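You operate a simulated robot arm through the tools that you are given. There is no shell and no other tool. Be economical: measure what you need, move in short steps, check, and stop when the job is done.

Carry out the task below with a simulated robot arm. There is one attempt and no reset: what you move stays moved.

TASK
Top up the refill bottle from the can with the same label.
Fine: fill to the line, screw the cap back on and put the can back. Set down upright: what you pick out.
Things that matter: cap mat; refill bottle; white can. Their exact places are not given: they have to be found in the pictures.

The check looks at the end state, three seconds after you hand in, the way a careful person would. Anything else that was tipped, shoved, dropped, spilled or broken makes it a failure. A push-on lid holds only when it is set on centred and level and pressed home; a screw cap is set on level and turned clockwise until tight.

THE ROBOT
A 6-joint arm with a two-finger parallel gripper on a trunk, on a base that drives. Base frame: it is fixed to the floor where the robot stands at the start and does not move with it; the origin is under the middle of the robot, x ahead of it, y to its left, z up. Readings come in cm, degrees, newtons and seconds.
With the tool pointing down near the work surface it reaches from about 26 to 80 cm from the robot's upright axis, wherever it stands. Its first joint turns from -166.0 to 166.0 degrees. Places, roughly: cap mat [80, -10, 90]; refill bottle [80, 0, 100]. Payload 3.43 kg.
Tool frame: the origin (TCP) lies between the finger pads and is the grasp point; the fingertips stand 3.4 cm ahead of it; z points along the fingers, y is the line along which they close. Largest opening 12.8 cm; finger width 2.4, thickness 1.2; the body of the gripper, 4.8 by 13 cm, starts 9.6 cm behind the TCP.
Orientation is told as [roll, pitch, yaw] about the base's x, y, z axes, in that order, counted from this pose: with the fingers straight down and closing along the base's y, the tool's x points along the base's -x, its y along +y and its z along -z.

THE INTERFACE
- The arm moves only by the tool nudge_tool. Its argument "rows" is a list of rows, each a list of 7 numbers: the turn, a rotation vector about the base's x, y, z in degrees, then the shift along the base's x, y, z in cm, then the closure, from 0 (fully open) to 1 (shut). In form: [[ax, ay, az, tx, ty, tz, claw], ...]. A call has 1 to 20 rows; each row is the pose to reach, as a shift and turn from the pose commanded when the call began. A row lasts 0.2 s, in which the tool goes at most 5 cm and 8.6 degrees; a call with a longer step from one row to the next is refused whole, and so is a gripper value outside its range. Where a pose cannot be reached the arm comes as near as it can. A force on the tool above 90 N (or 10 N above the force at the start of the call, whichever is more), or a blocked arm, ends the call early, and 0.2 s more pass. The fingers move at their own pace (about 4.5 cm/s each) and stop on an object; they squeeze with about 39 N. The grip force told is the motor's: it shows also when the fingers shut on nothing. Time passes only in rows, and 0.2 s behind the last, so rows that repeat a pose let the fingers close. It gives the time, the measured TCP pose, the force on the tool (base axes), the opening and the grip force at its end, in the units of the frame above (readings bear some noise), with the torque about the TCP (base axes, N m) and any sound that the robot's microphone picked up.
- Cameras (640 x 400 px; columns grow to the right, rows downward): "scene" is now at [2.28, 12.1, 153.22]; the picture's right is [-0.35, -0.94, 0.00], its down [-0.48, 0.18, -0.86] and it looks along [0.80, -0.30, -0.52] (base axes); focal length 250 px, centre (320, 200). "wrist" rides on the gripper at [7.6, -1.1, -16] in the tool frame; the picture's right is [0.15, 0.99, 0.00], its down [-0.88, 0.13, -0.46] and it looks along [-0.45, 0.07, 0.89] (tool axes); focal length 234 px, centre (320, 200).
- snapshot(camera): a new picture of that camera. It takes no simulated time.
- drive_base(legs): drives the robot by 1 to 6 legs, each [ahead, turn to the left] in cm and degrees, along the robot's own axes; the way and the turn of a leg run together, so that a leg with both is an arc; at most 150 cm and 180 degrees a leg. The arm and the cameras ride along, it lands a little off, and it stops where it bumps. It gives what a move gives.
- turn_head(pan, tilt): turns the head with the scene camera to pan (to the left, within 155 degrees either way) and tilt (down, from -29 to 69), counted from straight ahead of the robot. It gives what a move gives.
- measure_at(camera, pixels): for up to 12 pixels [column, row] of the newest picture of that camera ("zoom" is the newest enlarged one), the place [x, y, z] in the base frame of the surface seen there, good to about 0.2 cm, but the place of the scene camera against the robot may be out by one fixed shift of up to 1.2 cm in any direction. It takes no simulated time.
- inspect(camera, box): a new picture of the part [left, top, right, bottom] of that camera's present view, enlarged. It takes no simulated time.
- finish_job(): hands the job in; it is judged then, once.

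Keep the steps short. Do not move on a guess: measure, check each grasp and each placing, and mend mistakes. In all there are 80 turns and 52 pictures (those below and enlarged ones count). Leave the gripper open and the arm clear of the work at the hand-in unless told otherwise, and finish with a single line.

The tools are called after "Emit:" as name(argument=value, ...) on one line, values as JSON. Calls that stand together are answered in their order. nudge_tool: Moves the arm, as the interface text tells. Its arguments: {"type":"object","properties":{"rows":{"type":"array","items":{"type":"array","items":{"type":"number"}}}},"required":["rows"]} The other tools are called the same way: drive_base (legs) drives the base; turn_head (pan, tilt) turns the head that bears the scene camera; snapshot (camera) takes a picture; measure_at (camera, pixels) gives the place of the surface under pixels of a picture; inspect (camera, box) takes an enlarged picture of a part of a camera's view; finish_job () hands the job in.

At the start:

```text
time: 0.0
eef_pos: [37.99, 2.65, 131.67]
orientation: [-0.1, 0.1, -0.2]
force: [0.3, 0.0, 0.6]
wrist_torque: [-0.01, 0.01, -0.01]
opening: 12.81
finger_force: 0.2
robot x, y, heading: [0.3, -0.99, -0.1]
head pan, tilt: [-20.7, 31.2]
```

scene: 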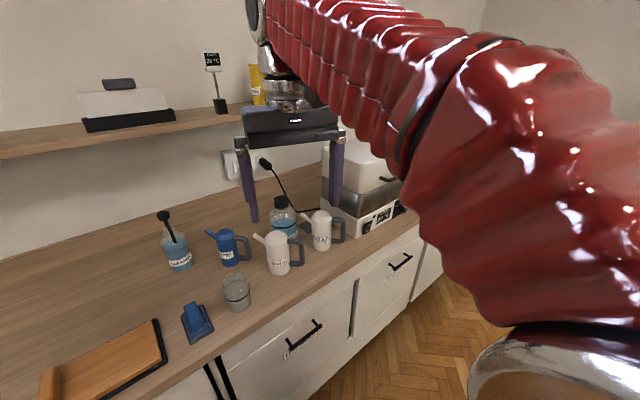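
wrist: 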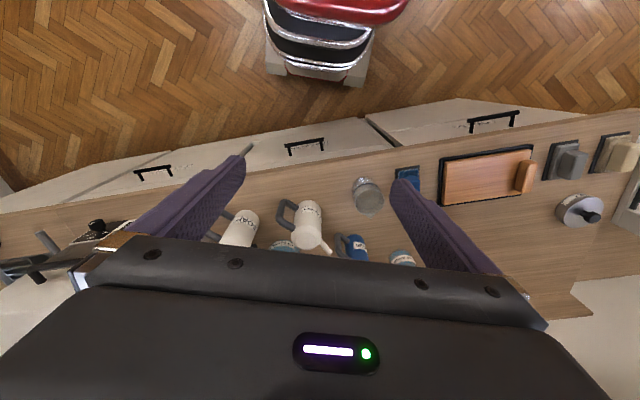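

I see two bottles (283,215) and (178,250), a blue can and two white cans. I'll enlarge the area to read the labels.

Emit:
inspect(camera="scene", box=[140, 180, 360, 318])

Emit:
inspect(camera="scene", box=[240, 185, 350, 285])

```text
2.90 times, centred on (250, 249) of scene
```

zoom: 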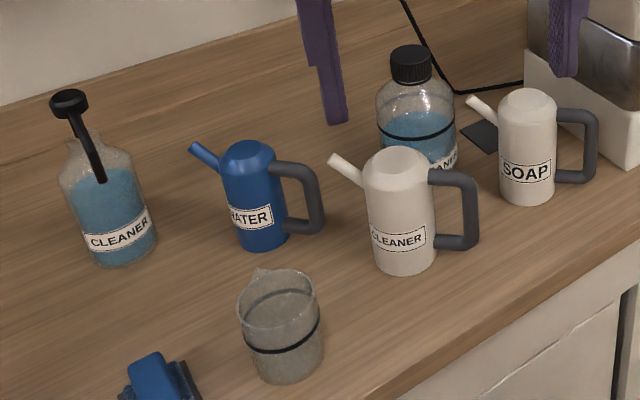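

```text
4.00 times, centred on (295, 235) of scene
```

zoom: 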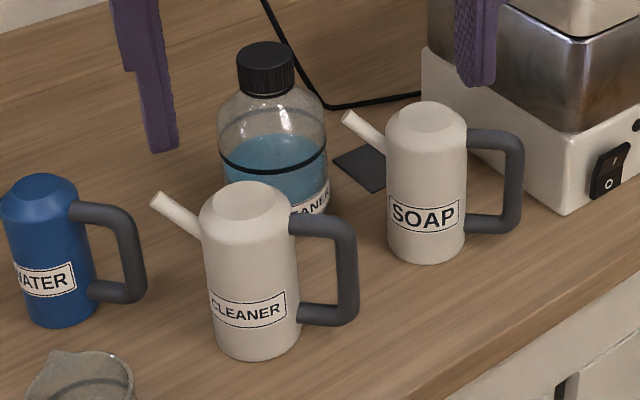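

The refill bottle is the capped one labelled CLEANER, with a black line above the liquid. The matching can is the front white CLEANER one, and the dark square is the cap mat. Next I measure them in this zoom.

Emit:
measure_at(camera="zoom", pixels=[[265, 50], [265, 75], [270, 115], [270, 165], [310, 215], [250, 190], [155, 200], [200, 235], [320, 225], [350, 270], [255, 350], [365, 165]])

Emit:
measure_at(camera="zoom", pixels=[[345, 185], [375, 190], [435, 115], [345, 115], [425, 260], [60, 315], [300, 380], [125, 260], [520, 180], [440, 90], [222, 170], [327, 170]])

```text
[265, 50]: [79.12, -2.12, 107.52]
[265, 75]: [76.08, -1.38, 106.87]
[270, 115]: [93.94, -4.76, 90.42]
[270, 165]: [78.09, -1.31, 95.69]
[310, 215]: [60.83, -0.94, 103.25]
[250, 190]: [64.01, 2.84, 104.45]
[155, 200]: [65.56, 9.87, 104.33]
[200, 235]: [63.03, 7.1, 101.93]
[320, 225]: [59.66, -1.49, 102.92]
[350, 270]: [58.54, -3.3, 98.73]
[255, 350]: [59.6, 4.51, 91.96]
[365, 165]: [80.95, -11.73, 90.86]
```

```text
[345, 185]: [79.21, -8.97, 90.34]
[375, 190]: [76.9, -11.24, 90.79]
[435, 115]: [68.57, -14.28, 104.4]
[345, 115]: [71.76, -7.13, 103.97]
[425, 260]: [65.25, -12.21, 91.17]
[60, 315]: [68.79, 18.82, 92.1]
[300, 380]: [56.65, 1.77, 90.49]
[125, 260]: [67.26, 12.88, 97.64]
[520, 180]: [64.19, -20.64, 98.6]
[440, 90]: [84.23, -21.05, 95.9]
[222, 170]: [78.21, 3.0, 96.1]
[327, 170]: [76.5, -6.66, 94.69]
```

The counter is at z≈90.4 and the bottle near (79,-2). Now I measure the counter edge, shelf, cans and bottle in both plain pictures, which also shows the scene camera's offset.

Emit:
measure_at(camera="scene", pixels=[[300, 285], [220, 350], [60, 155], [200, 122], [200, 115], [220, 180], [400, 265], [237, 290], [350, 170], [264, 160], [198, 325], [120, 130]])

Emit:
measure_at(camera="wrist", pixels=[[307, 238], [300, 212], [325, 253], [285, 215], [242, 228], [283, 246], [360, 150], [360, 165], [368, 195], [354, 245], [402, 257], [320, 60]])

Emit:
inspect(camera="wrist", box=[210, 180, 430, 280])

```text
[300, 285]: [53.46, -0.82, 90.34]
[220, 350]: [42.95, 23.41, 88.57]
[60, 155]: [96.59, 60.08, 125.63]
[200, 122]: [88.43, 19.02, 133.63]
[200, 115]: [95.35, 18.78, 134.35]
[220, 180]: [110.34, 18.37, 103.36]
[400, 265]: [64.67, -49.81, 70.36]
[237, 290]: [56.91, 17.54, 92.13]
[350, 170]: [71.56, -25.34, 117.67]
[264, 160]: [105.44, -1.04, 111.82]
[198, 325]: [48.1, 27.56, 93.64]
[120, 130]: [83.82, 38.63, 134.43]
```

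```text
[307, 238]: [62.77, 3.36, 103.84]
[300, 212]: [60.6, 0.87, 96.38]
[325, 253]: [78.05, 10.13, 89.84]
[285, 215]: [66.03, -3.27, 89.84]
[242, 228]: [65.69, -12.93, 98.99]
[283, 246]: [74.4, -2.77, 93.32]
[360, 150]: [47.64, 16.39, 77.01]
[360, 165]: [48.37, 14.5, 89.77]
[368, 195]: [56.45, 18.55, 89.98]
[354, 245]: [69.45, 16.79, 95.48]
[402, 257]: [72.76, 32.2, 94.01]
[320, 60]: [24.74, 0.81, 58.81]
```

```text
2.91 times, centred on (320, 230) of wrist
```

zoom: 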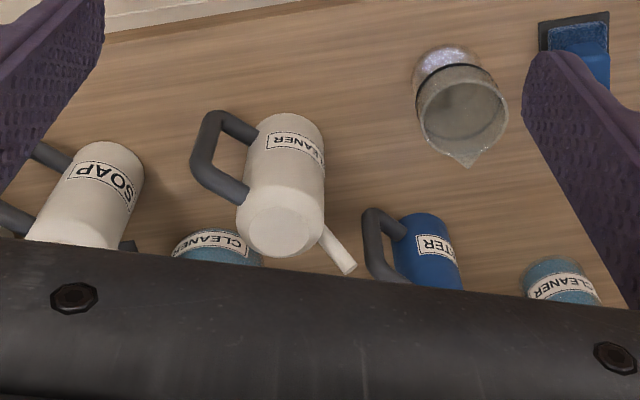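

Wrist readings put the counter at z≈89.9, so the scene camera reads about 0.5 high. The shelf is at x>84, z≈133. I check the edge and the robot's front with the wrist view before driving closer.

Emit:
measure_at(camera="wrist", pixels=[[300, 160], [300, 168], [400, 145], [400, 155], [180, 185], [330, 80], [320, 45], [300, 72], [360, 70], [340, 10]])

Emit:
measure_at(camera="zoom", pixels=[[285, 230], [265, 190], [345, 270], [330, 245], [245, 140], [290, 118], [195, 160], [225, 190], [65, 235], [130, 245], [128, 152], [220, 240]])

```text
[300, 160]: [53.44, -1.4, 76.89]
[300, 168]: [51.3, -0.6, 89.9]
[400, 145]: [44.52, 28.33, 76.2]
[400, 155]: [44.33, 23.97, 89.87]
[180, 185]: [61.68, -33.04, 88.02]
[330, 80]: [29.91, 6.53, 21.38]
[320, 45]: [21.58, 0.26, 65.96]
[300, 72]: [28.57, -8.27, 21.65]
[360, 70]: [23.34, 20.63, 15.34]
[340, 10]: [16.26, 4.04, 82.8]
```

```text
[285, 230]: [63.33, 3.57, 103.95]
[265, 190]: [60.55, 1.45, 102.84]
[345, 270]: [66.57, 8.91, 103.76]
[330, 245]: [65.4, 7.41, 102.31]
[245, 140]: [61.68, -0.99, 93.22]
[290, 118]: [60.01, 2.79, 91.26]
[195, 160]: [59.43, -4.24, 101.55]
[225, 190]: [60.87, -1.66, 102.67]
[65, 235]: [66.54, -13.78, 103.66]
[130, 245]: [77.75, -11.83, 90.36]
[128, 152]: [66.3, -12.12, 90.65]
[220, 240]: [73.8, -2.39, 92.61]
```

The robot's front is at x≈30 and the counter's edge is at x≈44–53, so 12 cm ahead is safe. I drive 12 cm and aim the head at the bottle.

Emit:
drive_base(legs=[[12, 0]])

Emit:
turn_head(pan=-12, tilt=36)

Emit:
nudge_tool(rows=[[0, 0, 0, 4, 1, 0, 0], [0, 0, 0, 7, 2, 0, 0], [0, 0, 0, 9, 3, 0, 0]])

Emit:
snapshot(camera="scene")

Emit:
snapshot(camera="wrist")

```text
time: 1.4
eef_pos: [50.06, 2.46, 131.72]
orientation: [0.0, 0.0, -0.3]
force: [-0.5, -0.4, 0.2]
wrist_torque: [-0.02, 0.01, 0.0]
opening: 12.8
finger_force: 0.0
robot x, y, heading: [12.52, -0.76, 0.0]
head pan, tilt: [-20.7, 31.2]
```

```text
time: 2.1
eef_pos: [50.07, 2.61, 131.84]
orientation: [-0.1, 0.0, -0.4]
force: [0.2, -0.1, -0.2]
wrist_torque: [-0.01, -0.01, 0.04]
opening: 12.8
finger_force: 0.1
robot x, y, heading: [12.58, -1.15, -0.3]
head pan, tilt: [-12.0, 36.0]
```

```text
time: 2.9
eef_pos: [59.09, 5.62, 131.57]
orientation: [0.0, 0.0, -0.2]
force: [-0.4, 0.7, -0.8]
wrist_torque: [0.02, -0.04, 0.01]
opening: 12.78
finger_force: 0.1
robot x, y, heading: [12.41, -1.14, -0.1]
head pan, tilt: [-12.0, 36.0]
```

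```text
46 pictures are left
```

scene: 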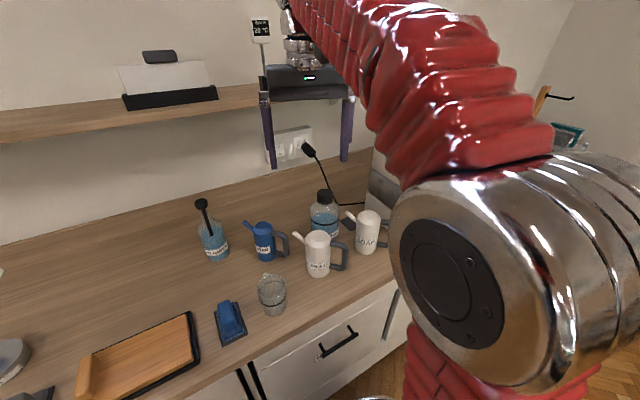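

```text
45 pictures are left
```

wrist: 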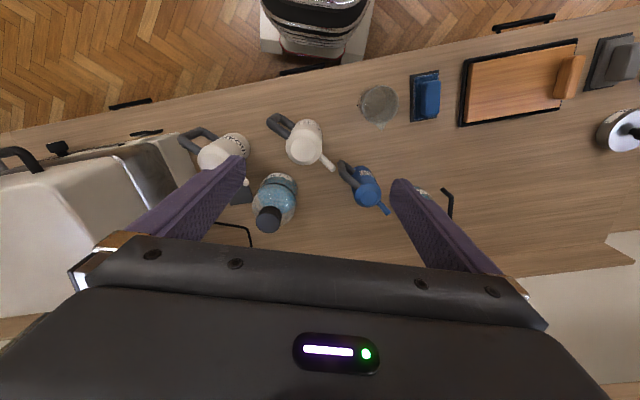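

The wrist camera now sees the bottle cap at (268,217), the mat at (240,193) and the cans. I measure them.

Emit:
inspect(camera="wrist", box=[180, 100, 400, 240])

Emit:
measure_at(camera="wrist", pixels=[[268, 217], [261, 219], [277, 217], [268, 209], [269, 225], [240, 193], [246, 199], [234, 202], [300, 128], [330, 167], [275, 122], [280, 190]])

```text
2.86 times, centred on (290, 170) of wrist
```

zoom: 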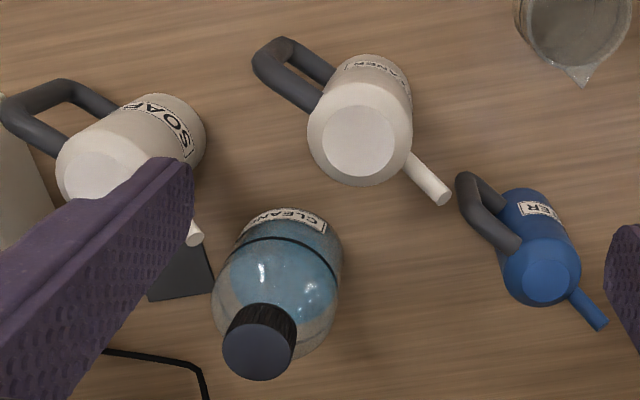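

```text
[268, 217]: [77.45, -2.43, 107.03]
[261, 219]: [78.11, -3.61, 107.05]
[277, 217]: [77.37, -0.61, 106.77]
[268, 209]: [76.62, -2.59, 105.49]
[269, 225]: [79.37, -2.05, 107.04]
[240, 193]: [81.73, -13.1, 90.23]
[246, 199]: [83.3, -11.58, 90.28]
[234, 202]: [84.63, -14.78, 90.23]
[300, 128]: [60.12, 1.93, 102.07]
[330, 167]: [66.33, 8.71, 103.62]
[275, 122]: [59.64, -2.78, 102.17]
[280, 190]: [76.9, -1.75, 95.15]
```

Emit:
measure_at(camera="zoom", pixels=[[258, 342], [225, 345], [293, 345], [258, 320], [258, 377], [150, 298], [212, 290], [200, 245], [358, 140], [358, 107], [393, 145], [324, 140]])

Emit:
measure_at(camera="zoom", pixels=[[440, 198], [445, 186], [260, 65], [285, 40], [320, 100], [320, 75], [412, 105], [345, 85], [358, 178], [280, 235], [240, 300], [335, 255]])

```text
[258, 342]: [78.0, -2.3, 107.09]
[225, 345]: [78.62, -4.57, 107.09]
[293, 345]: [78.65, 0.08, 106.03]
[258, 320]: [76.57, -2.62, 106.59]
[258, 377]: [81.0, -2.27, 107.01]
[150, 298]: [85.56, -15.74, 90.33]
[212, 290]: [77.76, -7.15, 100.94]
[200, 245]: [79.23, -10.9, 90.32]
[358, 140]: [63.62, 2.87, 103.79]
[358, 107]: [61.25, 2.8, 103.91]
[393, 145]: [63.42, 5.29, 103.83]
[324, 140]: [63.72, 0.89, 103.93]
```

```text
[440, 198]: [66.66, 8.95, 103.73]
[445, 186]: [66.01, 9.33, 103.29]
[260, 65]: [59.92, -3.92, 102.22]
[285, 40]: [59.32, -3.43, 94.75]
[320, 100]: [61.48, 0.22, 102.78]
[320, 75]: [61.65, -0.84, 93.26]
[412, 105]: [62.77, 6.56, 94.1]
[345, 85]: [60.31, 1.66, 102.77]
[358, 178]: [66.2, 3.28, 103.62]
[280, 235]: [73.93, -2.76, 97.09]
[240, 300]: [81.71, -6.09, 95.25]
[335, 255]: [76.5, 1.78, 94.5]
```

Cap top is about (78.8,-2.3,107.05), 4.5 cm wide. I need the cap's lower edge and the shoulder before choosing a grip height, so I enlarge the bottle in the scene view.

Emit:
inspect(camera="scene", box=[295, 180, 375, 280])

```text
4.00 times, centred on (335, 230) of scene
```

zoom: 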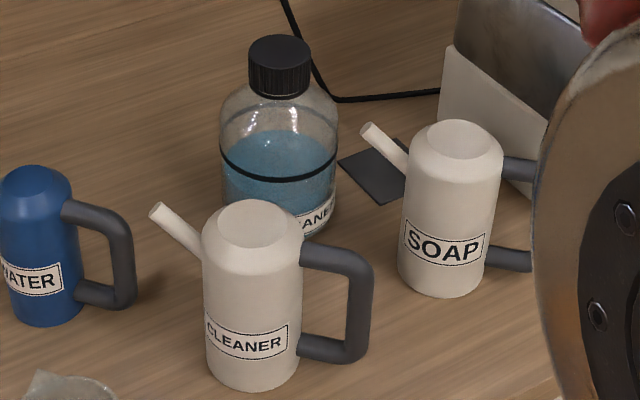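

Emit:
measure_at(camera="zoom", pixels=[[280, 68], [280, 88], [280, 94], [280, 102], [280, 150], [280, 178], [280, 45], [340, 160], [380, 203], [400, 140], [252, 75], [309, 75]])

Emit:
measure_at(camera="zoom", pixels=[[260, 155], [300, 152], [245, 160], [325, 165], [450, 60], [330, 100], [500, 130], [250, 350], [375, 190], [365, 165], [395, 185], [280, 132]])

```text
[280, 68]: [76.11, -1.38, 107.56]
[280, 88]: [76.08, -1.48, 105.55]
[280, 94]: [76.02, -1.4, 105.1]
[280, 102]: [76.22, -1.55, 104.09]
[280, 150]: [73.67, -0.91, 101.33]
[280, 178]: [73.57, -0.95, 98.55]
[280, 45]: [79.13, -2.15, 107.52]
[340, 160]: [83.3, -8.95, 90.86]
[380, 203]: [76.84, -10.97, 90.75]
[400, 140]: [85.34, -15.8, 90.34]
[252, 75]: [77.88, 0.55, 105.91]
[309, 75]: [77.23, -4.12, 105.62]
```

```text
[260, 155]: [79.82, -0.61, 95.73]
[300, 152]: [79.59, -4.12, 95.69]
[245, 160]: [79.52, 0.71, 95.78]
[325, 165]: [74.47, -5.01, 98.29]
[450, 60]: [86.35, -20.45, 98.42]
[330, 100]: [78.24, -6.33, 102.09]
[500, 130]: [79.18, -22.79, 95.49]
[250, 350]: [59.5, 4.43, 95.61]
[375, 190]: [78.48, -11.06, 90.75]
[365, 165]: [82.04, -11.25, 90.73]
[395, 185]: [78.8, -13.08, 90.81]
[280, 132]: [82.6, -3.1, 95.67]
```

Cap spans true z≈104.1–107.05, liquid is at ≈95.25 and the line at ≈98.1. The shoulder is wide just below the cap, so I grip only with the fingertips (TCP z≈107.5). First I move above the cap and pre-turn the tool 80° clockwise.

Emit:
nudge_tool(rows=[[0, 0, -8, 2, -1, 0, 0], [0, 0, -16, 4, -2, -1, 0], [0, 0, -24, 6, -3, -2, 0], [0, 0, -32, 9, -4, -4, 0], [0, 0, -40, 12, -5, -6, 0], [0, 0, -48, 15, -6, -8, 0], [0, 0, -56, 17, -7, -10, 0], [0, 0, -64, 18.5, -7.5, -12, 0], [0, 0, -72, 19.7, -7.9, -14, 0], [0, 0, -80, 19.7, -7.9, -16, 0], [0, 0, -80, 19.7, -7.9, -16, 0]])

Emit:
snapshot(camera="wrist")

Emit:
inspect(camera="scene", box=[255, 120, 415, 260])

```text
time: 5.3
eef_pos: [78.62, -2.38, 115.78]
orientation: [-0.1, 0.0, -80.4]
force: [0.0, -0.7, 0.1]
wrist_torque: [0.0, 0.0, 0.05]
opening: 12.79
finger_force: 0.1
robot x, y, heading: [12.33, -1.13, -0.1]
head pan, tilt: [-12.0, 36.0]
```

```text
42 pictures are left
```

wrist: 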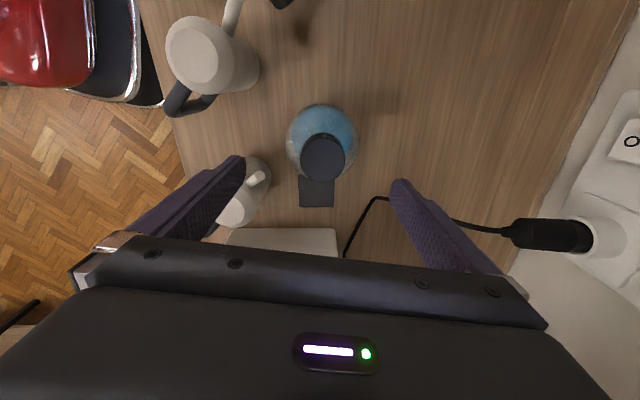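

```text
2.86 times, centred on (335, 190) of scene
```

zoom: 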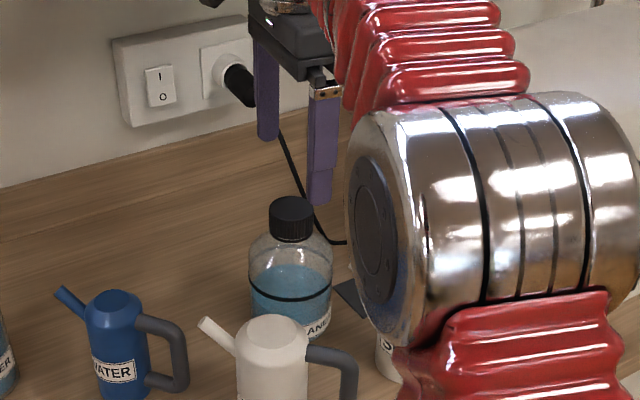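

I measure the cap rim and the mat corners in this wrist view.

Emit:
measure_at(camera="wrist", pixels=[[322, 160], [303, 160], [342, 160], [322, 142], [322, 178], [300, 182], [333, 182], [334, 205], [300, 206], [317, 195], [280, 232], [333, 232]])

```text
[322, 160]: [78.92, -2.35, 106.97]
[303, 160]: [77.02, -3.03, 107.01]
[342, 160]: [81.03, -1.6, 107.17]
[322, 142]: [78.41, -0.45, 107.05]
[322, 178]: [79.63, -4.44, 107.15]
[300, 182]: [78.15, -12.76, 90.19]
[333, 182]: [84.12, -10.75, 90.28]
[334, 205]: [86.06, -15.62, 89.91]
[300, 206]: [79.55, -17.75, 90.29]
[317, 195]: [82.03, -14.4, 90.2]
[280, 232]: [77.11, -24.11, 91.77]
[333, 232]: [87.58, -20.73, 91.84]
```

Cap centre is (79.0,-2.4) and mat centre is (81.75,-13.4). I descend to TCP z≈107.4 and close on the cap.

Emit:
nudge_tool(rows=[[0, 0, 0, 0.35, 0, -3, 0], [0, 0, 0, 0.35, 0, -6, 0], [0, 0, 0, 0.35, 0, -8.3, 0], [0, 0, 0, 0.35, 0, -8.3, 0.3], [0, 0, 0, 0.35, 0, -8.3, 0.6], [0, 0, 0, 0.35, 0, -8.3, 1], [0, 0, 0, 0.35, 0, -8.3, 1], [0, 0, 0, 0.35, 0, -8.3, 1], [0, 0, 0, 0.35, 0, -8.3, 1]])

Emit:
inspect(camera="scene", box=[285, 160, 365, 240])

```text
time: 7.3
eef_pos: [79.12, -2.37, 107.41]
orientation: [-0.1, -0.1, -80.3]
force: [-6.3, -1.1, -1.1]
wrist_torque: [-0.05, 0.15, -0.04]
opening: 5.35
finger_force: 39.0
robot x, y, heading: [12.43, -1.31, 0.0]
head pan, tilt: [-12.0, 36.0]
```

```text
5.00 times, centred on (325, 200) of scene
```

zoom: 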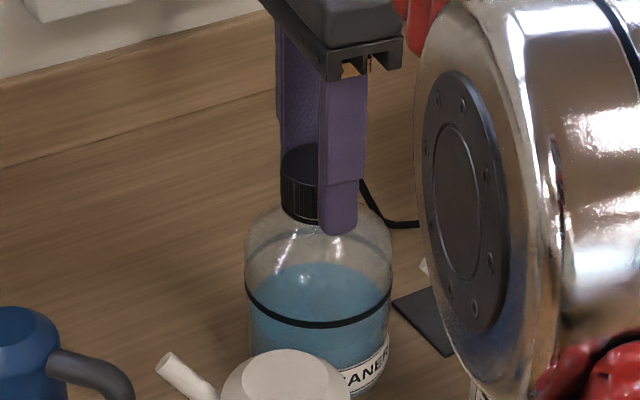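

Grip of 39 N at 5.35 cm on the cap. I start unscrewing gently: 40° counter-clockwise, reading torque and force.

Emit:
nudge_tool(rows=[[0, 0, 8, -0.1, 0, 0, 1], [0, 0, 16, -0.1, 0, 0, 1], [0, 0, 24, -0.1, 0, 0, 1], [0, 0, 32, -0.1, 0, 0, 1], [0, 0, 40, -0.1, 0, 0, 1]])

```text
time: 8.5
eef_pos: [79.01, -2.37, 107.48]
orientation: [-0.1, 0.0, -40.1]
force: [-12.9, 1.7, -2.6]
wrist_torque: [0.03, 0.18, -0.04]
opening: 5.31
finger_force: 38.8
robot x, y, heading: [12.32, -1.0, -0.2]
head pan, tilt: [-12.0, 36.0]
```

Moving −x raised the x force, so I shift back slightly and continue turning with a small rise.

Emit:
nudge_tool(rows=[[0, 0, 8, 0.15, 0, 0.01, 1], [0, 0, 16, 0.2, 0, 0.02, 1], [0, 0, 24, 0.2, 0, 0.03, 1], [0, 0, 32, 0.2, 0, 0.04, 1], [0, 0, 40, 0.2, 0, 0.05, 1], [0, 0, 48, 0.2, 0, 0.06, 1], [0, 0, 56, 0.2, 0, 0.07, 1], [0, 0, 64, 0.2, 0, 0.08, 1], [0, 0, 72, 0.2, 0, 0.09, 1], [0, 0, 80, 0.2, 0, 0.1, 1]])

Emit:
inspect(camera="scene", box=[285, 160, 365, 240])

```text
time: 10.7
eef_pos: [79.03, -2.53, 107.64]
orientation: [0.2, 0.2, 39.9]
force: [-39.3, 0.1, -5.5]
wrist_torque: [-0.16, 0.82, -0.02]
opening: 5.29
finger_force: 39.5
robot x, y, heading: [12.7, -0.77, -0.1]
head pan, tilt: [-12.0, 36.0]
```

```text
5.00 times, centred on (325, 200) of scene
```

zoom: 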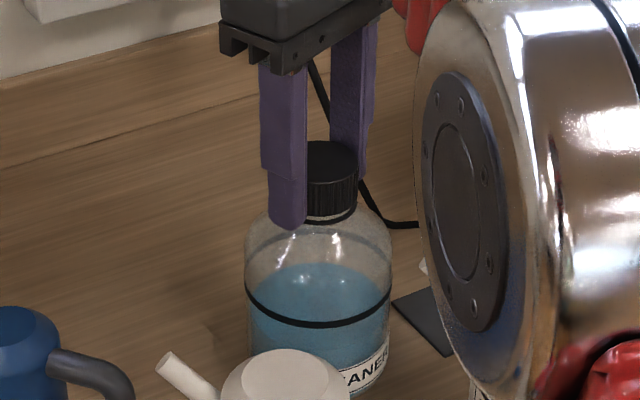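

The cap is rising, but the +x shift loads it (−39 N), so the offset should go the other way. I correct x by −0.3 and watch.

Emit:
nudge_tool(rows=[[0, 0, 0, -0.15, 0, 0, 1], [0, 0, 0, -0.3, 0, 0, 1], [0, 0, 0, -0.3, 0, 0, 1]])

```text
time: 11.5
eef_pos: [78.84, -2.27, 107.56]
orientation: [-0.2, 0.0, 39.8]
force: [-18.9, -2.4, -5.7]
wrist_torque: [-0.07, 0.61, -0.02]
opening: 5.32
finger_force: 39.2
robot x, y, heading: [12.44, -1.15, 0.0]
head pan, tilt: [-12.0, 36.0]
```

Better (−19 N). Another −0.25, then continue turning to about +85° yaw.

Emit:
nudge_tool(rows=[[0, 0, 0, -0.15, 0, 0, 1], [0, 0, 0, -0.25, 0, 0, 1], [0, 0, 8, -0.25, 0, 0.01, 1], [0, 0, 16, -0.25, 0, 0.02, 1], [0, 0, 24, -0.25, 0, 0.03, 1], [0, 0, 32, -0.25, 0, 0.04, 1], [0, 0, 40, -0.25, 0, 0.05, 1], [0, 0, 48, -0.25, 0, 0.06, 1]])

```text
time: 13.3
eef_pos: [78.74, -2.42, 107.66]
orientation: [0.0, 0.0, 87.9]
force: [23.0, -6.4, -0.8]
wrist_torque: [-0.04, -0.56, 0.02]
opening: 5.27
finger_force: 38.4
robot x, y, heading: [12.09, -1.09, -0.4]
head pan, tilt: [-12.0, 36.0]
```

Force is only moderate and the sense flipped, so I centre by +0.15 and keep turning, up to about yaw +160, to see whether the wrist allows it.

Emit:
nudge_tool(rows=[[0, 0, 0, 0.12, 0, 0, 1], [0, 0, 8, 0.12, 0, 0.01, 1], [0, 0, 16, 0.12, 0, 0.02, 1], [0, 0, 24, 0.12, 0, 0.03, 1], [0, 0, 32, 0.12, 0, 0.04, 1], [0, 0, 40, 0.12, 0, 0.05, 1], [0, 0, 48, 0.12, 0, 0.06, 1], [0, 0, 56, 0.12, 0, 0.07, 1], [0, 0, 64, 0.12, 0, 0.08, 1], [0, 0, 72, 0.12, 0, 0.09, 1]])

Emit:
inspect(camera="scene", box=[285, 160, 365, 240])

```text
time: 15.5
eef_pos: [78.93, -2.58, 107.69]
orientation: [0.0, 0.0, 159.9]
force: [11.0, -27.6, 0.1]
wrist_torque: [-0.43, -0.22, -0.05]
opening: 5.31
finger_force: 38.8
robot x, y, heading: [12.37, -1.15, -0.1]
head pan, tilt: [-12.0, 36.0]
```

```text
5.00 times, centred on (325, 200) of scene
```

zoom: 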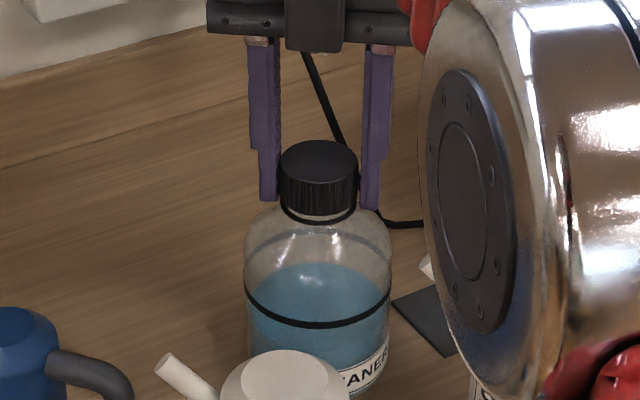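

240° turned and a gap shows under the cap. I recentre y and turn another ~80°.

Emit:
nudge_tool(rows=[[0, 0, 0, 0, 0.2, 0, 1], [0, 0, 8, 0, 0.2, 0.01, 1], [0, 0, 16, 0, 0.2, 0.02, 1], [0, 0, 24, 0, 0.2, 0.03, 1], [0, 0, 32, 0, 0.2, 0.04, 1], [0, 0, 40, 0, 0.2, 0.05, 1], [0, 0, 48, 0, 0.2, 0.06, 1], [0, 0, 56, 0, 0.2, 0.07, 1], [0, 0, 64, 0, 0.2, 0.08, 1], [0, 0, 72, 0, 0.2, 0.09, 1]])

```text
time: 17.8
eef_pos: [77.94, -1.93, 107.25]
orientation: [8.0, 4.5, 177.0]
force: [-47.1, -19.2, -2.4]
wrist_torque: [-0.04, 0.78, -0.42]
opening: 5.49
finger_force: 38.6
out of reach, approached as far as the arm can: row 3, 4, 5, 6, 7, 8, 9, 10
robot x, y, heading: [12.2, -1.24, 0.0]
head pan, tilt: [-12.0, 36.0]
stopped in row 10: the force on the tool passed its limit at 127 N (the readings are from after the stop); the commanded pose is now the measured one
```

The wrist limit is at about yaw 175 and the tool tilted a bit. I release the cap at once and look.

Emit:
nudge_tool(rows=[[0, 0, 0, 0, 0, 0, 0.55], [0, 0, 0, 0, 0, 0, 0.3], [0, 0, 0, 0, 0, 0, 0.3], [0, 0, 0, 0, 0, 0.5, 0.3]])

Emit:
inspect(camera="scene", box=[285, 160, 365, 260])

```text
time: 18.8
eef_pos: [78.55, -1.56, 107.96]
orientation: [7.9, 5.2, 177.2]
force: [0.5, 0.4, 0.1]
wrist_torque: [0.01, -0.01, 0.0]
opening: 8.98
finger_force: 0.0
robot x, y, heading: [12.48, -1.11, -0.1]
head pan, tilt: [-12.0, 36.0]
```

```text
4.00 times, centred on (325, 210) of scene
```

zoom: 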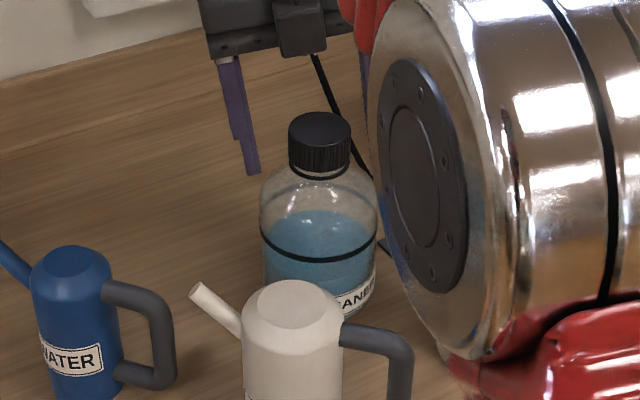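

The bottle stands and the cap is up, with its neck ring showing. I lift clear and level the tool.

Emit:
nudge_tool(rows=[[0, 0, 0, 0, 0, 2, 0], [0, 0, 0, 0, 0, 6, 0], [4.1, 2.4, 0, 0.2, -0.4, 6, 0], [8.2, 4.8, 0, 0.4, -0.8, 6, 0], [8.2, 4.8, 0, 0.4, -0.8, 6, 0]])

```text
time: 19.9
eef_pos: [78.8, 1.38, 113.86]
orientation: [0.7, 0.0, 174.8]
force: [0.4, -0.5, -0.1]
wrist_torque: [0.01, -0.01, -0.02]
opening: 12.8
finger_force: 0.2
out of reach, approached as far as the arm can: row 2, 3, 4, 5
robot x, y, heading: [12.36, -1.29, -0.2]
head pan, tilt: [-12.0, 36.0]
```

I unwind the wrist clockwise by 250°, high above the cap, in two calls, also recentring y.

Emit:
nudge_tool(rows=[[0, 0, -8, 0, -1, 0, 0], [0, 0, -16, 0, -2, 0, 0], [0, 0, -24, 0, -3, 0, 0], [0, 0, -32, 0, -3.8, 0, 0], [0, 0, -40, 0, -3.8, 0, 0], [0, 0, -48, 0, -3.8, 0, 0], [0, 0, -56, 0, -3.8, 0, 0], [0, 0, -64, 0, -3.8, 0, 0], [0, 0, -72, 0, -3.8, 0, 0], [0, 0, -80, 0, -3.8, 0, 0], [0, 0, -88, 0, -3.8, 0, 0], [0, 0, -96, 0, -3.8, 0, 0], [0, 0, -104, 0, -3.8, 0, 0], [0, 0, -112, 0, -3.8, 0, 0], [0, 0, -120, 0, -3.8, 0, 0]])

Emit:
nudge_tool(rows=[[0, 0, -8, 0, 0, 0, 0], [0, 0, -16, 0, 0, 0, 0], [0, 0, -24, 0, 0, 0, 0], [0, 0, -32, 0, 0, 0, 0], [0, 0, -40, 0, 0, 0, 0], [0, 0, -48, 0, 0, 0, 0], [0, 0, -56, 0, 0, 0, 0], [0, 0, -64, 0, 0, 0, 0], [0, 0, -72, 0, 0, 0, 0], [0, 0, -80, 0, 0, 0, 0], [0, 0, -88, 0, 0, 0, 0], [0, 0, -96, 0, 0, 0, 0], [0, 0, -104, 0, 0, 0, 0], [0, 0, -112, 0, 0, 0, 0], [0, 0, -120, 0, 0, 0, 0], [0, 0, -128, 0, 0, 0, 0], [0, 0, -134, 0, 0, 0, 0]])

Emit:
snapshot(camera="wrist")

```text
time: 23.1
eef_pos: [78.72, -2.42, 113.81]
orientation: [-0.1, 0.0, 56.8]
force: [0.5, -0.2, -0.7]
wrist_torque: [0.01, -0.01, -0.01]
opening: 12.8
finger_force: 0.0
robot x, y, heading: [12.08, -0.9, 0.1]
head pan, tilt: [-12.0, 36.0]
```

```text
time: 26.8
eef_pos: [78.8, -2.39, 113.79]
orientation: [-0.2, 0.1, -77.3]
force: [0.2, -0.7, -0.2]
wrist_torque: [-0.03, 0.03, 0.02]
opening: 12.8
finger_force: 0.1
robot x, y, heading: [12.23, -0.92, -0.1]
head pan, tilt: [-12.0, 36.0]
```

```text
36 pictures are left
```

wrist: 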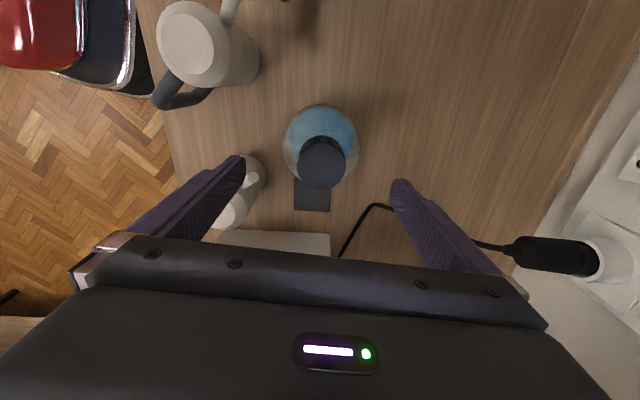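

Emit:
measure_at(camera="wrist", pixels=[[321, 163], [301, 163], [344, 163], [321, 142], [321, 185], [335, 150], [307, 150], [307, 178], [337, 178]])

```text
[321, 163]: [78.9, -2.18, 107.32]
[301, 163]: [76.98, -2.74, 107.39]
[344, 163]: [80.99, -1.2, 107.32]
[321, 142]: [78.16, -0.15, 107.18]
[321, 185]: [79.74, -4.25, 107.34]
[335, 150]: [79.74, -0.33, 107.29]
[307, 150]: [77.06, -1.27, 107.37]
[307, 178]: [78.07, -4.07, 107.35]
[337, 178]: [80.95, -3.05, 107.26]
```

The cap top is at z≈107.35, level, centred (79.0,-2.2). I regrasp with TCP z≈107.65.

Emit:
nudge_tool(rows=[[0, 0, 0, 0.15, 0.15, -3, 0], [0, 0, 0, 0.15, 0.15, -6.1, 0], [0, 0, 0, 0.15, 0.15, -6.1, 0.4], [0, 0, 0, 0.15, 0.15, -6.1, 0.7], [0, 0, 0, 0.15, 0.15, -6.1, 1], [0, 0, 0, 0.15, 0.15, -6.1, 1], [0, 0, 0, 0.15, 0.15, -6.1, 1], [0, 0, 0, 0.15, 0.15, -6.1, 1], [0, 0, 8, 0.15, 0.15, -6.09, 1], [0, 0, 16, 0.15, 0.15, -6.08, 1], [0, 0, 24, 0.15, 0.15, -6.07, 1], [0, 0, 32, 0.15, 0.15, -6.06, 1], [0, 0, 40, 0.15, 0.15, -6.05, 1], [0, 0, 48, 0.15, 0.15, -6.04, 1], [0, 0, 56, 0.15, 0.15, -6.03, 1], [0, 0, 64, 0.15, 0.15, -6.02, 1]])

```text
time: 30.1
eef_pos: [78.92, -2.48, 107.88]
orientation: [-0.3, -0.1, -13.0]
force: [-19.6, -20.9, -3.7]
wrist_torque: [-0.57, 0.57, -0.17]
opening: 5.34
finger_force: 39.0
robot x, y, heading: [12.39, -0.69, -0.1]
head pan, tilt: [-12.0, 36.0]
```

It turns. Side forces are about 20 N, so I ease by (−0.2,−0.2) and go on turning.

Emit:
nudge_tool(rows=[[0, 0, 0, -0.2, -0.2, 0, 1], [0, 0, 8, -0.2, -0.2, 0.01, 1], [0, 0, 16, -0.2, -0.2, 0.02, 1], [0, 0, 24, -0.2, -0.2, 0.03, 1], [0, 0, 32, -0.2, -0.2, 0.04, 1], [0, 0, 40, -0.2, -0.2, 0.05, 1], [0, 0, 48, -0.2, -0.2, 0.06, 1], [0, 0, 56, -0.2, -0.2, 0.07, 1], [0, 0, 64, -0.2, -0.2, 0.08, 1], [0, 0, 72, -0.2, -0.2, 0.09, 1], [0, 0, 80, -0.2, -0.2, 0.1, 1], [0, 0, 88, -0.2, -0.2, 0.11, 1], [0, 0, 96, -0.2, -0.2, 0.12, 1], [0, 0, 104, -0.2, -0.2, 0.13, 1]])

Emit:
inspect(camera="scene", box=[285, 160, 365, 260])

```text
time: 33.1
eef_pos: [78.88, -2.46, 107.9]
orientation: [-0.2, -0.2, 91.1]
force: [23.8, -18.6, 0.0]
wrist_torque: [-0.51, -0.64, -0.25]
opening: 5.33
finger_force: 39.4
robot x, y, heading: [12.45, -1.27, -0.2]
head pan, tilt: [-12.0, 36.0]
```

```text
4.00 times, centred on (325, 210) of scene
```

zoom: 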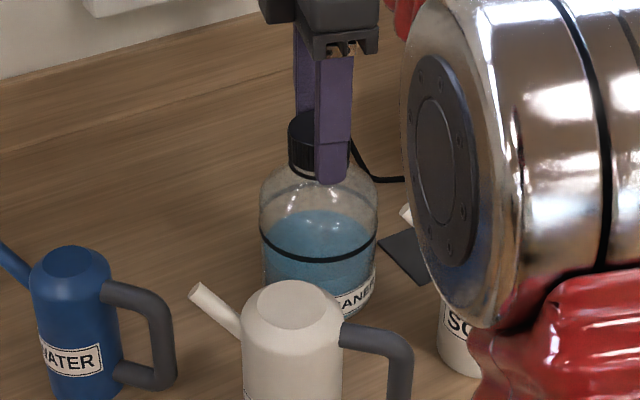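

Side force simply rotates with the tool (a slight off-centre grip), so it is harmless. I turn on to about +165, then try a small lift.

Emit:
nudge_tool(rows=[[0, 0, 8, 0, 0, 0.01, 1], [0, 0, 16, 0, 0, 0.02, 1], [0, 0, 24, 0, 0, 0.03, 1], [0, 0, 32, 0, 0, 0.04, 1], [0, 0, 40, 0, 0, 0.05, 1], [0, 0, 48, 0, 0, 0.06, 1], [0, 0, 56, 0, 0, 0.07, 1], [0, 0, 64, 0, 0, 0.08, 1], [0, 0, 70, 0, 0, 0.09, 1], [0, 0, 70, 0, 0, 0.15, 1], [0, 0, 70, 0, 0, 0.25, 1]])

```text
time: 35.5
eef_pos: [78.85, -2.37, 108.14]
orientation: [-0.1, -0.2, 161.0]
force: [18.8, -5.3, -8.2]
wrist_torque: [-0.1, -0.35, 0.04]
opening: 5.3
finger_force: 39.6
robot x, y, heading: [12.13, -0.68, 0.1]
head pan, tilt: [-12.0, 36.0]
```

There is an 8 N pull, so it is still on the thread. I release, rise, level-check and rewind for another turn.

Emit:
nudge_tool(rows=[[0, 0, 0, 0, 0, -0.15, 1], [0, 0, 0, 0, 0, -0.15, 0.5], [0, 0, 0, 0, 0, -0.15, 0.1], [0, 0, 0, 0, 0, -0.15, 0], [0, 0, 0, 0, 0, 3, 0], [0, 0, -8, 0, 0, 6, 0], [0, 0, -16, 0, 0, 6, 0], [0, 0, -24, 0, 0, 6, 0], [0, 0, -32, 0, 0, 6, 0], [0, 0, -40, 0, 0, 6, 0], [0, 0, -48, 0, 0, 6, 0], [0, 0, -56, 0, 0, 6, 0], [0, 0, -64, 0, 0, 6, 0], [0, 0, -72, 0, 0, 6, 0], [0, 0, -80, 0, 0, 6, 0], [0, 0, -88, 0, 0, 6, 0], [0, 0, -96, 0, 0, 6, 0], [0, 0, -104, 0, 0, 6, 0], [0, 0, -112, 0, 0, 6, 0], [0, 0, -120, 0, 0, 6, 0]])

Emit:
nudge_tool(rows=[[0, 0, -8, 0, 0, 0, 0], [0, 0, -16, 0, 0, 0, 0], [0, 0, -24, 0, 0, 0, 0], [0, 0, -32, 0, 0, 0, 0], [0, 0, -40, 0, 0, 0, 0], [0, 0, -48, 0, 0, 0, 0], [0, 0, -56, 0, 0, 0, 0], [0, 0, -64, 0, 0, 0, 0], [0, 0, -72, 0, 0, 0, 0], [0, 0, -80, 0, 0, 0, 0], [0, 0, -88, 0, 0, 0, 0], [0, 0, -96, 0, 0, 0, 0], [0, 0, -104, 0, 0, 0, 0], [0, 0, -112, 0, 0, 0, 0], [0, 0, -120, 0, 0, 0, 0]])

Emit:
snapshot(camera="wrist")

```text
time: 39.8
eef_pos: [78.78, -2.48, 114.1]
orientation: [-0.1, 0.1, 40.9]
force: [0.1, 0.1, -0.7]
wrist_torque: [0.0, 0.0, -0.02]
opening: 12.8
finger_force: 0.1
robot x, y, heading: [12.14, -0.94, 0.0]
head pan, tilt: [-12.0, 36.0]
```

```text
time: 43.0
eef_pos: [78.86, -2.39, 114.24]
orientation: [-0.2, -0.1, -79.1]
force: [-0.8, -0.2, -0.1]
wrist_torque: [-0.03, 0.0, 0.01]
opening: 12.8
finger_force: 0.0
robot x, y, heading: [12.06, -0.56, 0.0]
head pan, tilt: [-12.0, 36.0]
```

```text
34 pictures are left
```

wrist: 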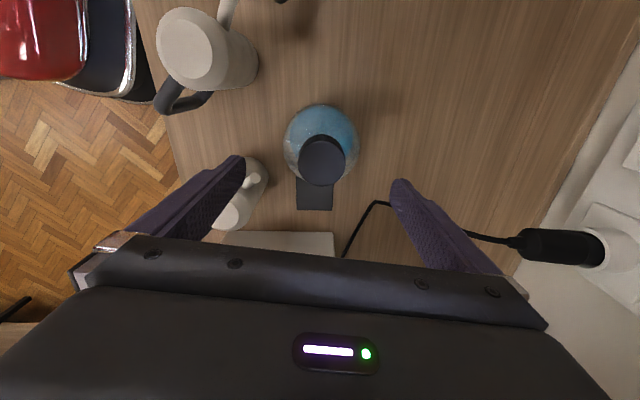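

Emit:
measure_at(camera="wrist", pixels=[[322, 160], [301, 160], [343, 160], [321, 140], [322, 182], [335, 147], [308, 147], [309, 175], [337, 175]])

```text
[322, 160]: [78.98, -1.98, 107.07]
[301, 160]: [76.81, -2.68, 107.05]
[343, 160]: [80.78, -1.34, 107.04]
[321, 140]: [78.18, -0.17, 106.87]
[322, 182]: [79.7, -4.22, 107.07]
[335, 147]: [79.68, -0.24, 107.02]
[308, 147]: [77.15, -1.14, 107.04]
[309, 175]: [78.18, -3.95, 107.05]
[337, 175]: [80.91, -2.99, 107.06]
```

The top now reads 107.05, which is puzzling, so I look at the gap under the cap in the scene view.

Emit:
inspect(camera="scene", box=[300, 175, 350, 225])

```text
8.00 times, centred on (325, 200) of scene
```

zoom: 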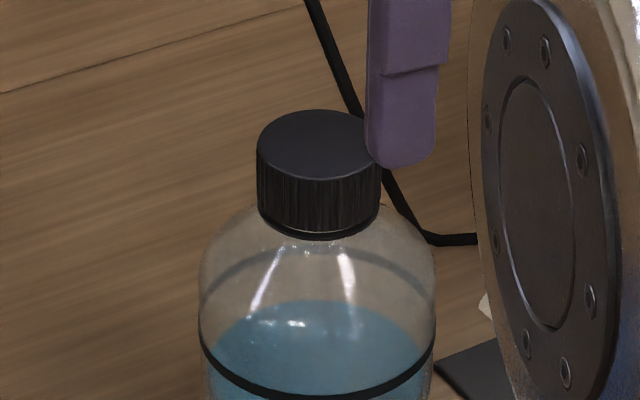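

The gap is gone: the cap probably came off its thread and settled loose. I grasp it and try a slow 1 cm lift.

Emit:
nudge_tool(rows=[[0, 0, 0, 0.1, 0.2, -3, 0], [0, 0, 0, 0.1, 0.2, -6.7, 0], [0, 0, 0, 0.1, 0.2, -6.7, 0.4], [0, 0, 0, 0.1, 0.2, -6.7, 0.7], [0, 0, 0, 0.1, 0.2, -6.7, 1], [0, 0, 0, 0.1, 0.2, -6.7, 1], [0, 0, 0, 0.1, 0.2, -6.7, 1], [0, 0, 0, 0.1, 0.2, -6.7, 1], [0, 0, 8, 0.1, 0.2, -6.65, 1], [0, 0, 16, 0.1, 0.2, -6.6, 1], [0, 0, 16, 0.1, 0.2, -6.4, 1], [0, 0, 16, 0.1, 0.2, -6.2, 1], [0, 0, 16, 0.1, 0.2, -6, 1], [0, 0, 16, 0.1, 0.2, -5.8, 1]])

Emit:
inspect(camera="scene", box=[285, 160, 365, 260])

```text
time: 46.0
eef_pos: [78.89, -2.21, 108.37]
orientation: [0.0, -0.1, -63.0]
force: [0.1, -0.2, 0.2]
wrist_torque: [-0.02, -0.01, 0.01]
opening: 5.67
finger_force: 0.5
robot x, y, heading: [12.32, -1.36, 0.2]
head pan, tilt: [-12.0, 36.0]
```

```text
4.00 times, centred on (325, 210) of scene
```

zoom: 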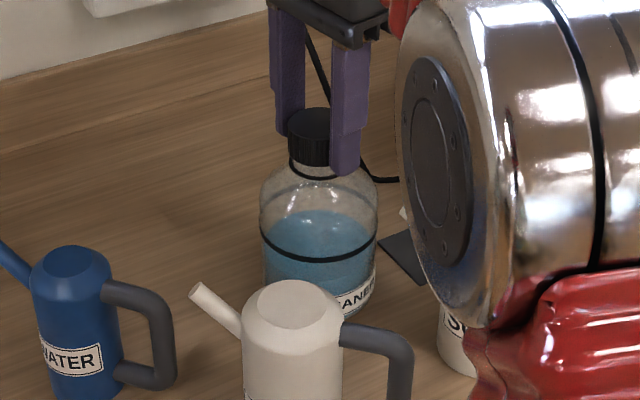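

The cap looks raised, but the grip reads only 0.5 N, so I wait a moment and read again.

Emit:
nudge_tool(rows=[[0, 0, 0, 0, 0, 0, 1], [0, 0, 0, 0, 0, 0, 1]])

Emit:
inspect(camera="scene", box=[300, 175, 350, 225])

```text
time: 46.5
eef_pos: [78.92, -2.12, 108.45]
orientation: [-0.1, 0.0, -63.0]
force: [0.1, -0.4, -0.4]
wrist_torque: [-0.02, 0.03, 0.0]
opening: 5.36
finger_force: 39.1
robot x, y, heading: [12.13, -0.95, -0.2]
head pan, tilt: [-12.0, 36.0]
```

```text
8.00 times, centred on (325, 200) of scene
```

zoom: 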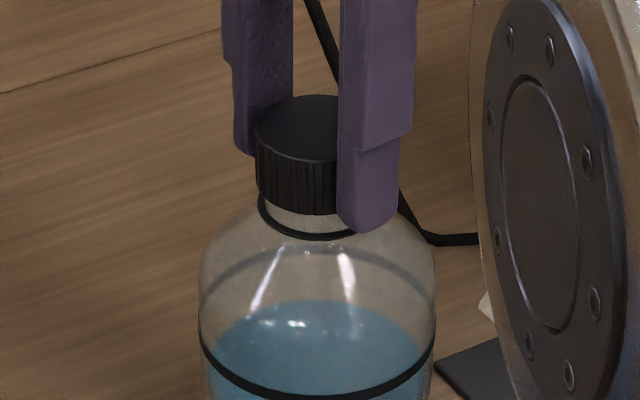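

The cap is free of the neck and held (39 N, no load). I lift 6 cm, turn −9° to square with the mat, and look.

Emit:
nudge_tool(rows=[[0, 0, 0, 0, 0, 2, 1], [0, 0, -5, 0, 0, 4, 1], [0, 0, -9, 0, 0, 6, 1], [0, 0, -9, 0.7, -3, 6, 1], [0, 0, -9, 1.4, -6, 6, 1], [0, 0, -9, 2.2, -9, 6, 1], [0, 0, -9, 2.85, -11.2, 6, 1], [0, 0, -9, 2.85, -11.2, 6, 1]])

Emit:
inspect(camera="scene", box=[285, 140, 405, 260])

Emit:
snapshot(camera="wrist")

```text
time: 48.4
eef_pos: [81.7, -13.51, 114.5]
orientation: [-0.2, 0.0, -71.9]
force: [0.4, -0.2, 0.8]
wrist_torque: [-0.01, -0.01, 0.0]
opening: 5.37
finger_force: 38.9
robot x, y, heading: [12.44, -1.05, -0.2]
head pan, tilt: [-12.0, 36.0]
```

```text
3.33 times, centred on (345, 200) of scene
```

zoom: 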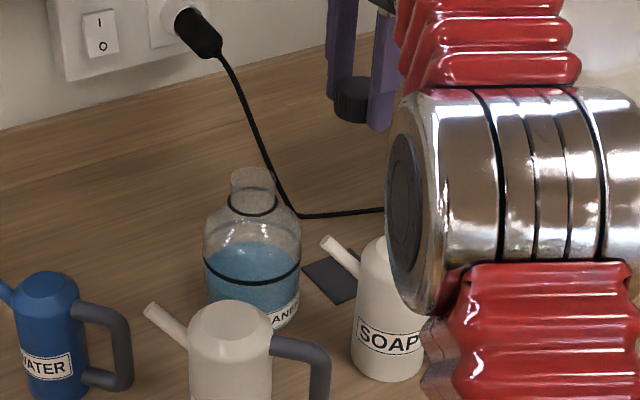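

```text
29 pictures are left
```

wrist: 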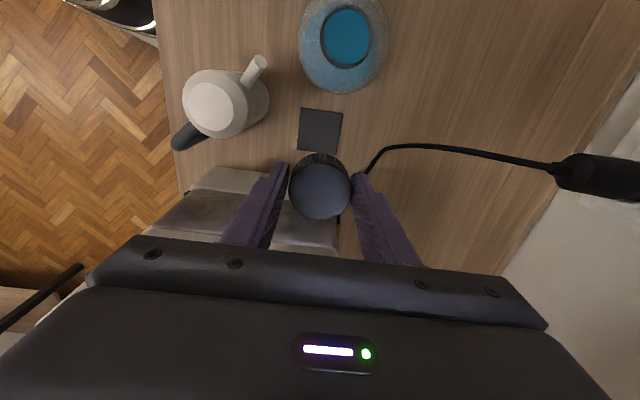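

The cap is held and the bottle mouth is open. I measure the cap, mat corners, bottle mouth and machine.

Emit:
measure_at(camera="wrist", pixels=[[301, 109], [341, 113], [337, 150], [299, 148], [320, 195], [320, 172], [323, 40], [368, 35], [325, 64], [310, 185], [280, 200], [240, 185]])

Emit:
measure_at(camera="zoom", pixels=[[350, 82], [350, 100], [350, 118], [250, 172], [250, 190], [238, 180], [272, 180], [250, 250], [250, 284], [345, 270], [222, 100], [250, 208]])

```text
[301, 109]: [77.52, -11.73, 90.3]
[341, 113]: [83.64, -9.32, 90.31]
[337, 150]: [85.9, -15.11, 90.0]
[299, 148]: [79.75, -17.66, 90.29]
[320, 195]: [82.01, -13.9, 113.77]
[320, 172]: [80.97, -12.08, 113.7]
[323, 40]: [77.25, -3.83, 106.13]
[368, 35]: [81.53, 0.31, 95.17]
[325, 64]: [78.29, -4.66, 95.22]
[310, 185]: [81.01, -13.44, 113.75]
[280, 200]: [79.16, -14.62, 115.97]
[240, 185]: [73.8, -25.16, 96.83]
```

```text
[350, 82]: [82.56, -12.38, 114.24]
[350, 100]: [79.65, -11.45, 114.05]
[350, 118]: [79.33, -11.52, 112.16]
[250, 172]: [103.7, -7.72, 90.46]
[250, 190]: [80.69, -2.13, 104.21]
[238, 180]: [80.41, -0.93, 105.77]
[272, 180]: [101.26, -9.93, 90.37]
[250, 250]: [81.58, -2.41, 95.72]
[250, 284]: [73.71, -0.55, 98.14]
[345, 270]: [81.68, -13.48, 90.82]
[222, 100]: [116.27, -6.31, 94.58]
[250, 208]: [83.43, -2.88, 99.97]
```

Mat centre is (81.7,-13.45); the cap top sits 0.75 below the TCP. I lower to just above the mat first.

Emit:
nudge_tool(rows=[[0, 0, 0, 0, 0, -4, 1], [0, 0, 0, 0, 0, -8, 1], [0, 0, 0, 0, 0, -12, 1], [0, 0, 0, 0, 0, -16, 1], [0, 0, 0, 0, 0, -18, 1], [0, 0, 0, 0, 0, -19.4, 1], [0, 0, 0, 0, 0, -19.4, 1]])

Emit:
inspect(camera="scene", box=[285, 140, 405, 260])

```text
time: 50.0
eef_pos: [81.72, -13.38, 95.02]
orientation: [-0.2, 0.0, -72.2]
force: [0.9, 0.2, -0.5]
wrist_torque: [-0.01, 0.01, 0.01]
opening: 5.37
finger_force: 39.5
robot x, y, heading: [12.59, -1.12, -0.2]
head pan, tilt: [-12.0, 36.0]
```

```text
3.33 times, centred on (345, 200) of scene
```

zoom: 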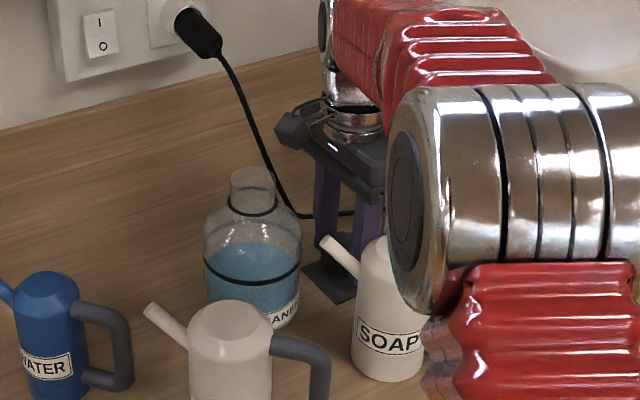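

Clear of everything. I lower in 0.15–0.2 cm steps until contact shows.

Emit:
nudge_tool(rows=[[0, 0, 0, 0, 0, -0.2, 1], [0, 0, 0, 0, 0, -0.4, 1], [0, 0, 0, 0, 0, -0.6, 1], [0, 0, 0, 0, 0, -0.75, 1], [0, 0, 0, 0, 0, -0.75, 1]])

```text
time: 51.1
eef_pos: [81.83, -13.44, 94.29]
orientation: [-0.3, 0.0, -72.1]
force: [-0.3, 0.1, 0.6]
wrist_torque: [0.02, 0.0, 0.03]
opening: 5.36
finger_force: 39.2
robot x, y, heading: [12.23, -0.94, -0.2]
head pan, tilt: [-12.0, 36.0]
```

Emit:
nudge_tool(rows=[[0, 0, 0, 0, 0, -0.15, 1], [0, 0, 0, 0, 0, -0.3, 1], [0, 0, 0, 0, 0, -0.3, 1]])

```text
time: 52.0
eef_pos: [81.76, -13.45, 93.92]
orientation: [-0.1, 0.0, -72.0]
force: [0.1, 0.6, 0.5]
wrist_torque: [0.01, -0.02, 0.0]
opening: 5.36
finger_force: 39.2
robot x, y, heading: [12.5, -1.32, 0.1]
head pan, tilt: [-12.0, 36.0]
```

No contact yet; the tips are 0.27 above the mat. Two more 0.1 cm steps.

Emit:
nudge_tool(rows=[[0, 0, 0, 0, 0, -0.1, 1], [0, 0, 0, 0, 0, -0.2, 1], [0, 0, 0, 0, 0, -0.2, 1]])

```text
time: 52.8
eef_pos: [81.76, -13.5, 93.75]
orientation: [-0.1, -0.1, -72.0]
force: [-2.0, 0.9, 3.8]
wrist_torque: [0.12, -0.02, 0.09]
opening: 5.4
finger_force: 38.6
robot x, y, heading: [12.26, -1.1, 0.2]
head pan, tilt: [-12.0, 36.0]
```

Contact at 3.8 N. I open partly, then rise straight up.

Emit:
nudge_tool(rows=[[0, 0, 0, 0, 0, 0, 0.5], [0, 0, 0, 0, 0, 0, 0.35], [0, 0, 0, 0, 0, 0, 0.35], [0, 0, 0, 0, 0, 1, 0.35], [0, 0, 0, 0, 0, 4, 0.35], [0, 0, 0, 0, 0, 8, 0.35], [0, 0, 0, 0, 0, 12, 0.35], [0, 0, 0, 0, 0, 16, 0.2], [0, 0, 0, 0, 0, 20, 0], [0, 0, 0, 0, 0, 24, 0], [0, 0, 0, 0, 0, 27, 0]])

Emit:
snapshot(camera="wrist")

```text
time: 55.1
eef_pos: [80.96, -13.09, 120.09]
orientation: [-0.2, 0.0, -72.0]
force: [0.3, 0.1, -0.5]
wrist_torque: [-0.03, 0.09, 0.0]
opening: 12.81
finger_force: 0.0
out of reach, approached as far as the arm can: row 11
robot x, y, heading: [12.89, -0.77, -0.2]
head pan, tilt: [-12.0, 36.0]
```

```text
27 pictures are left
```

wrist: 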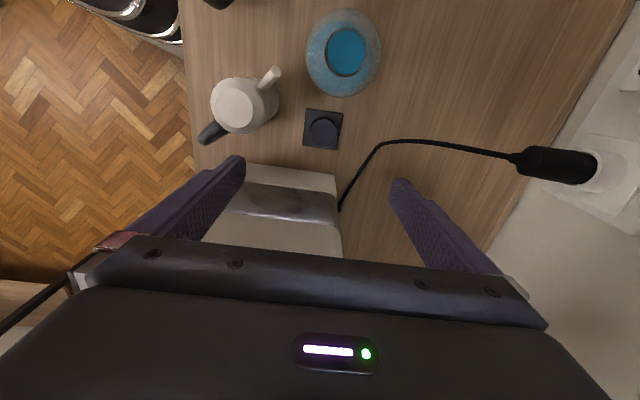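

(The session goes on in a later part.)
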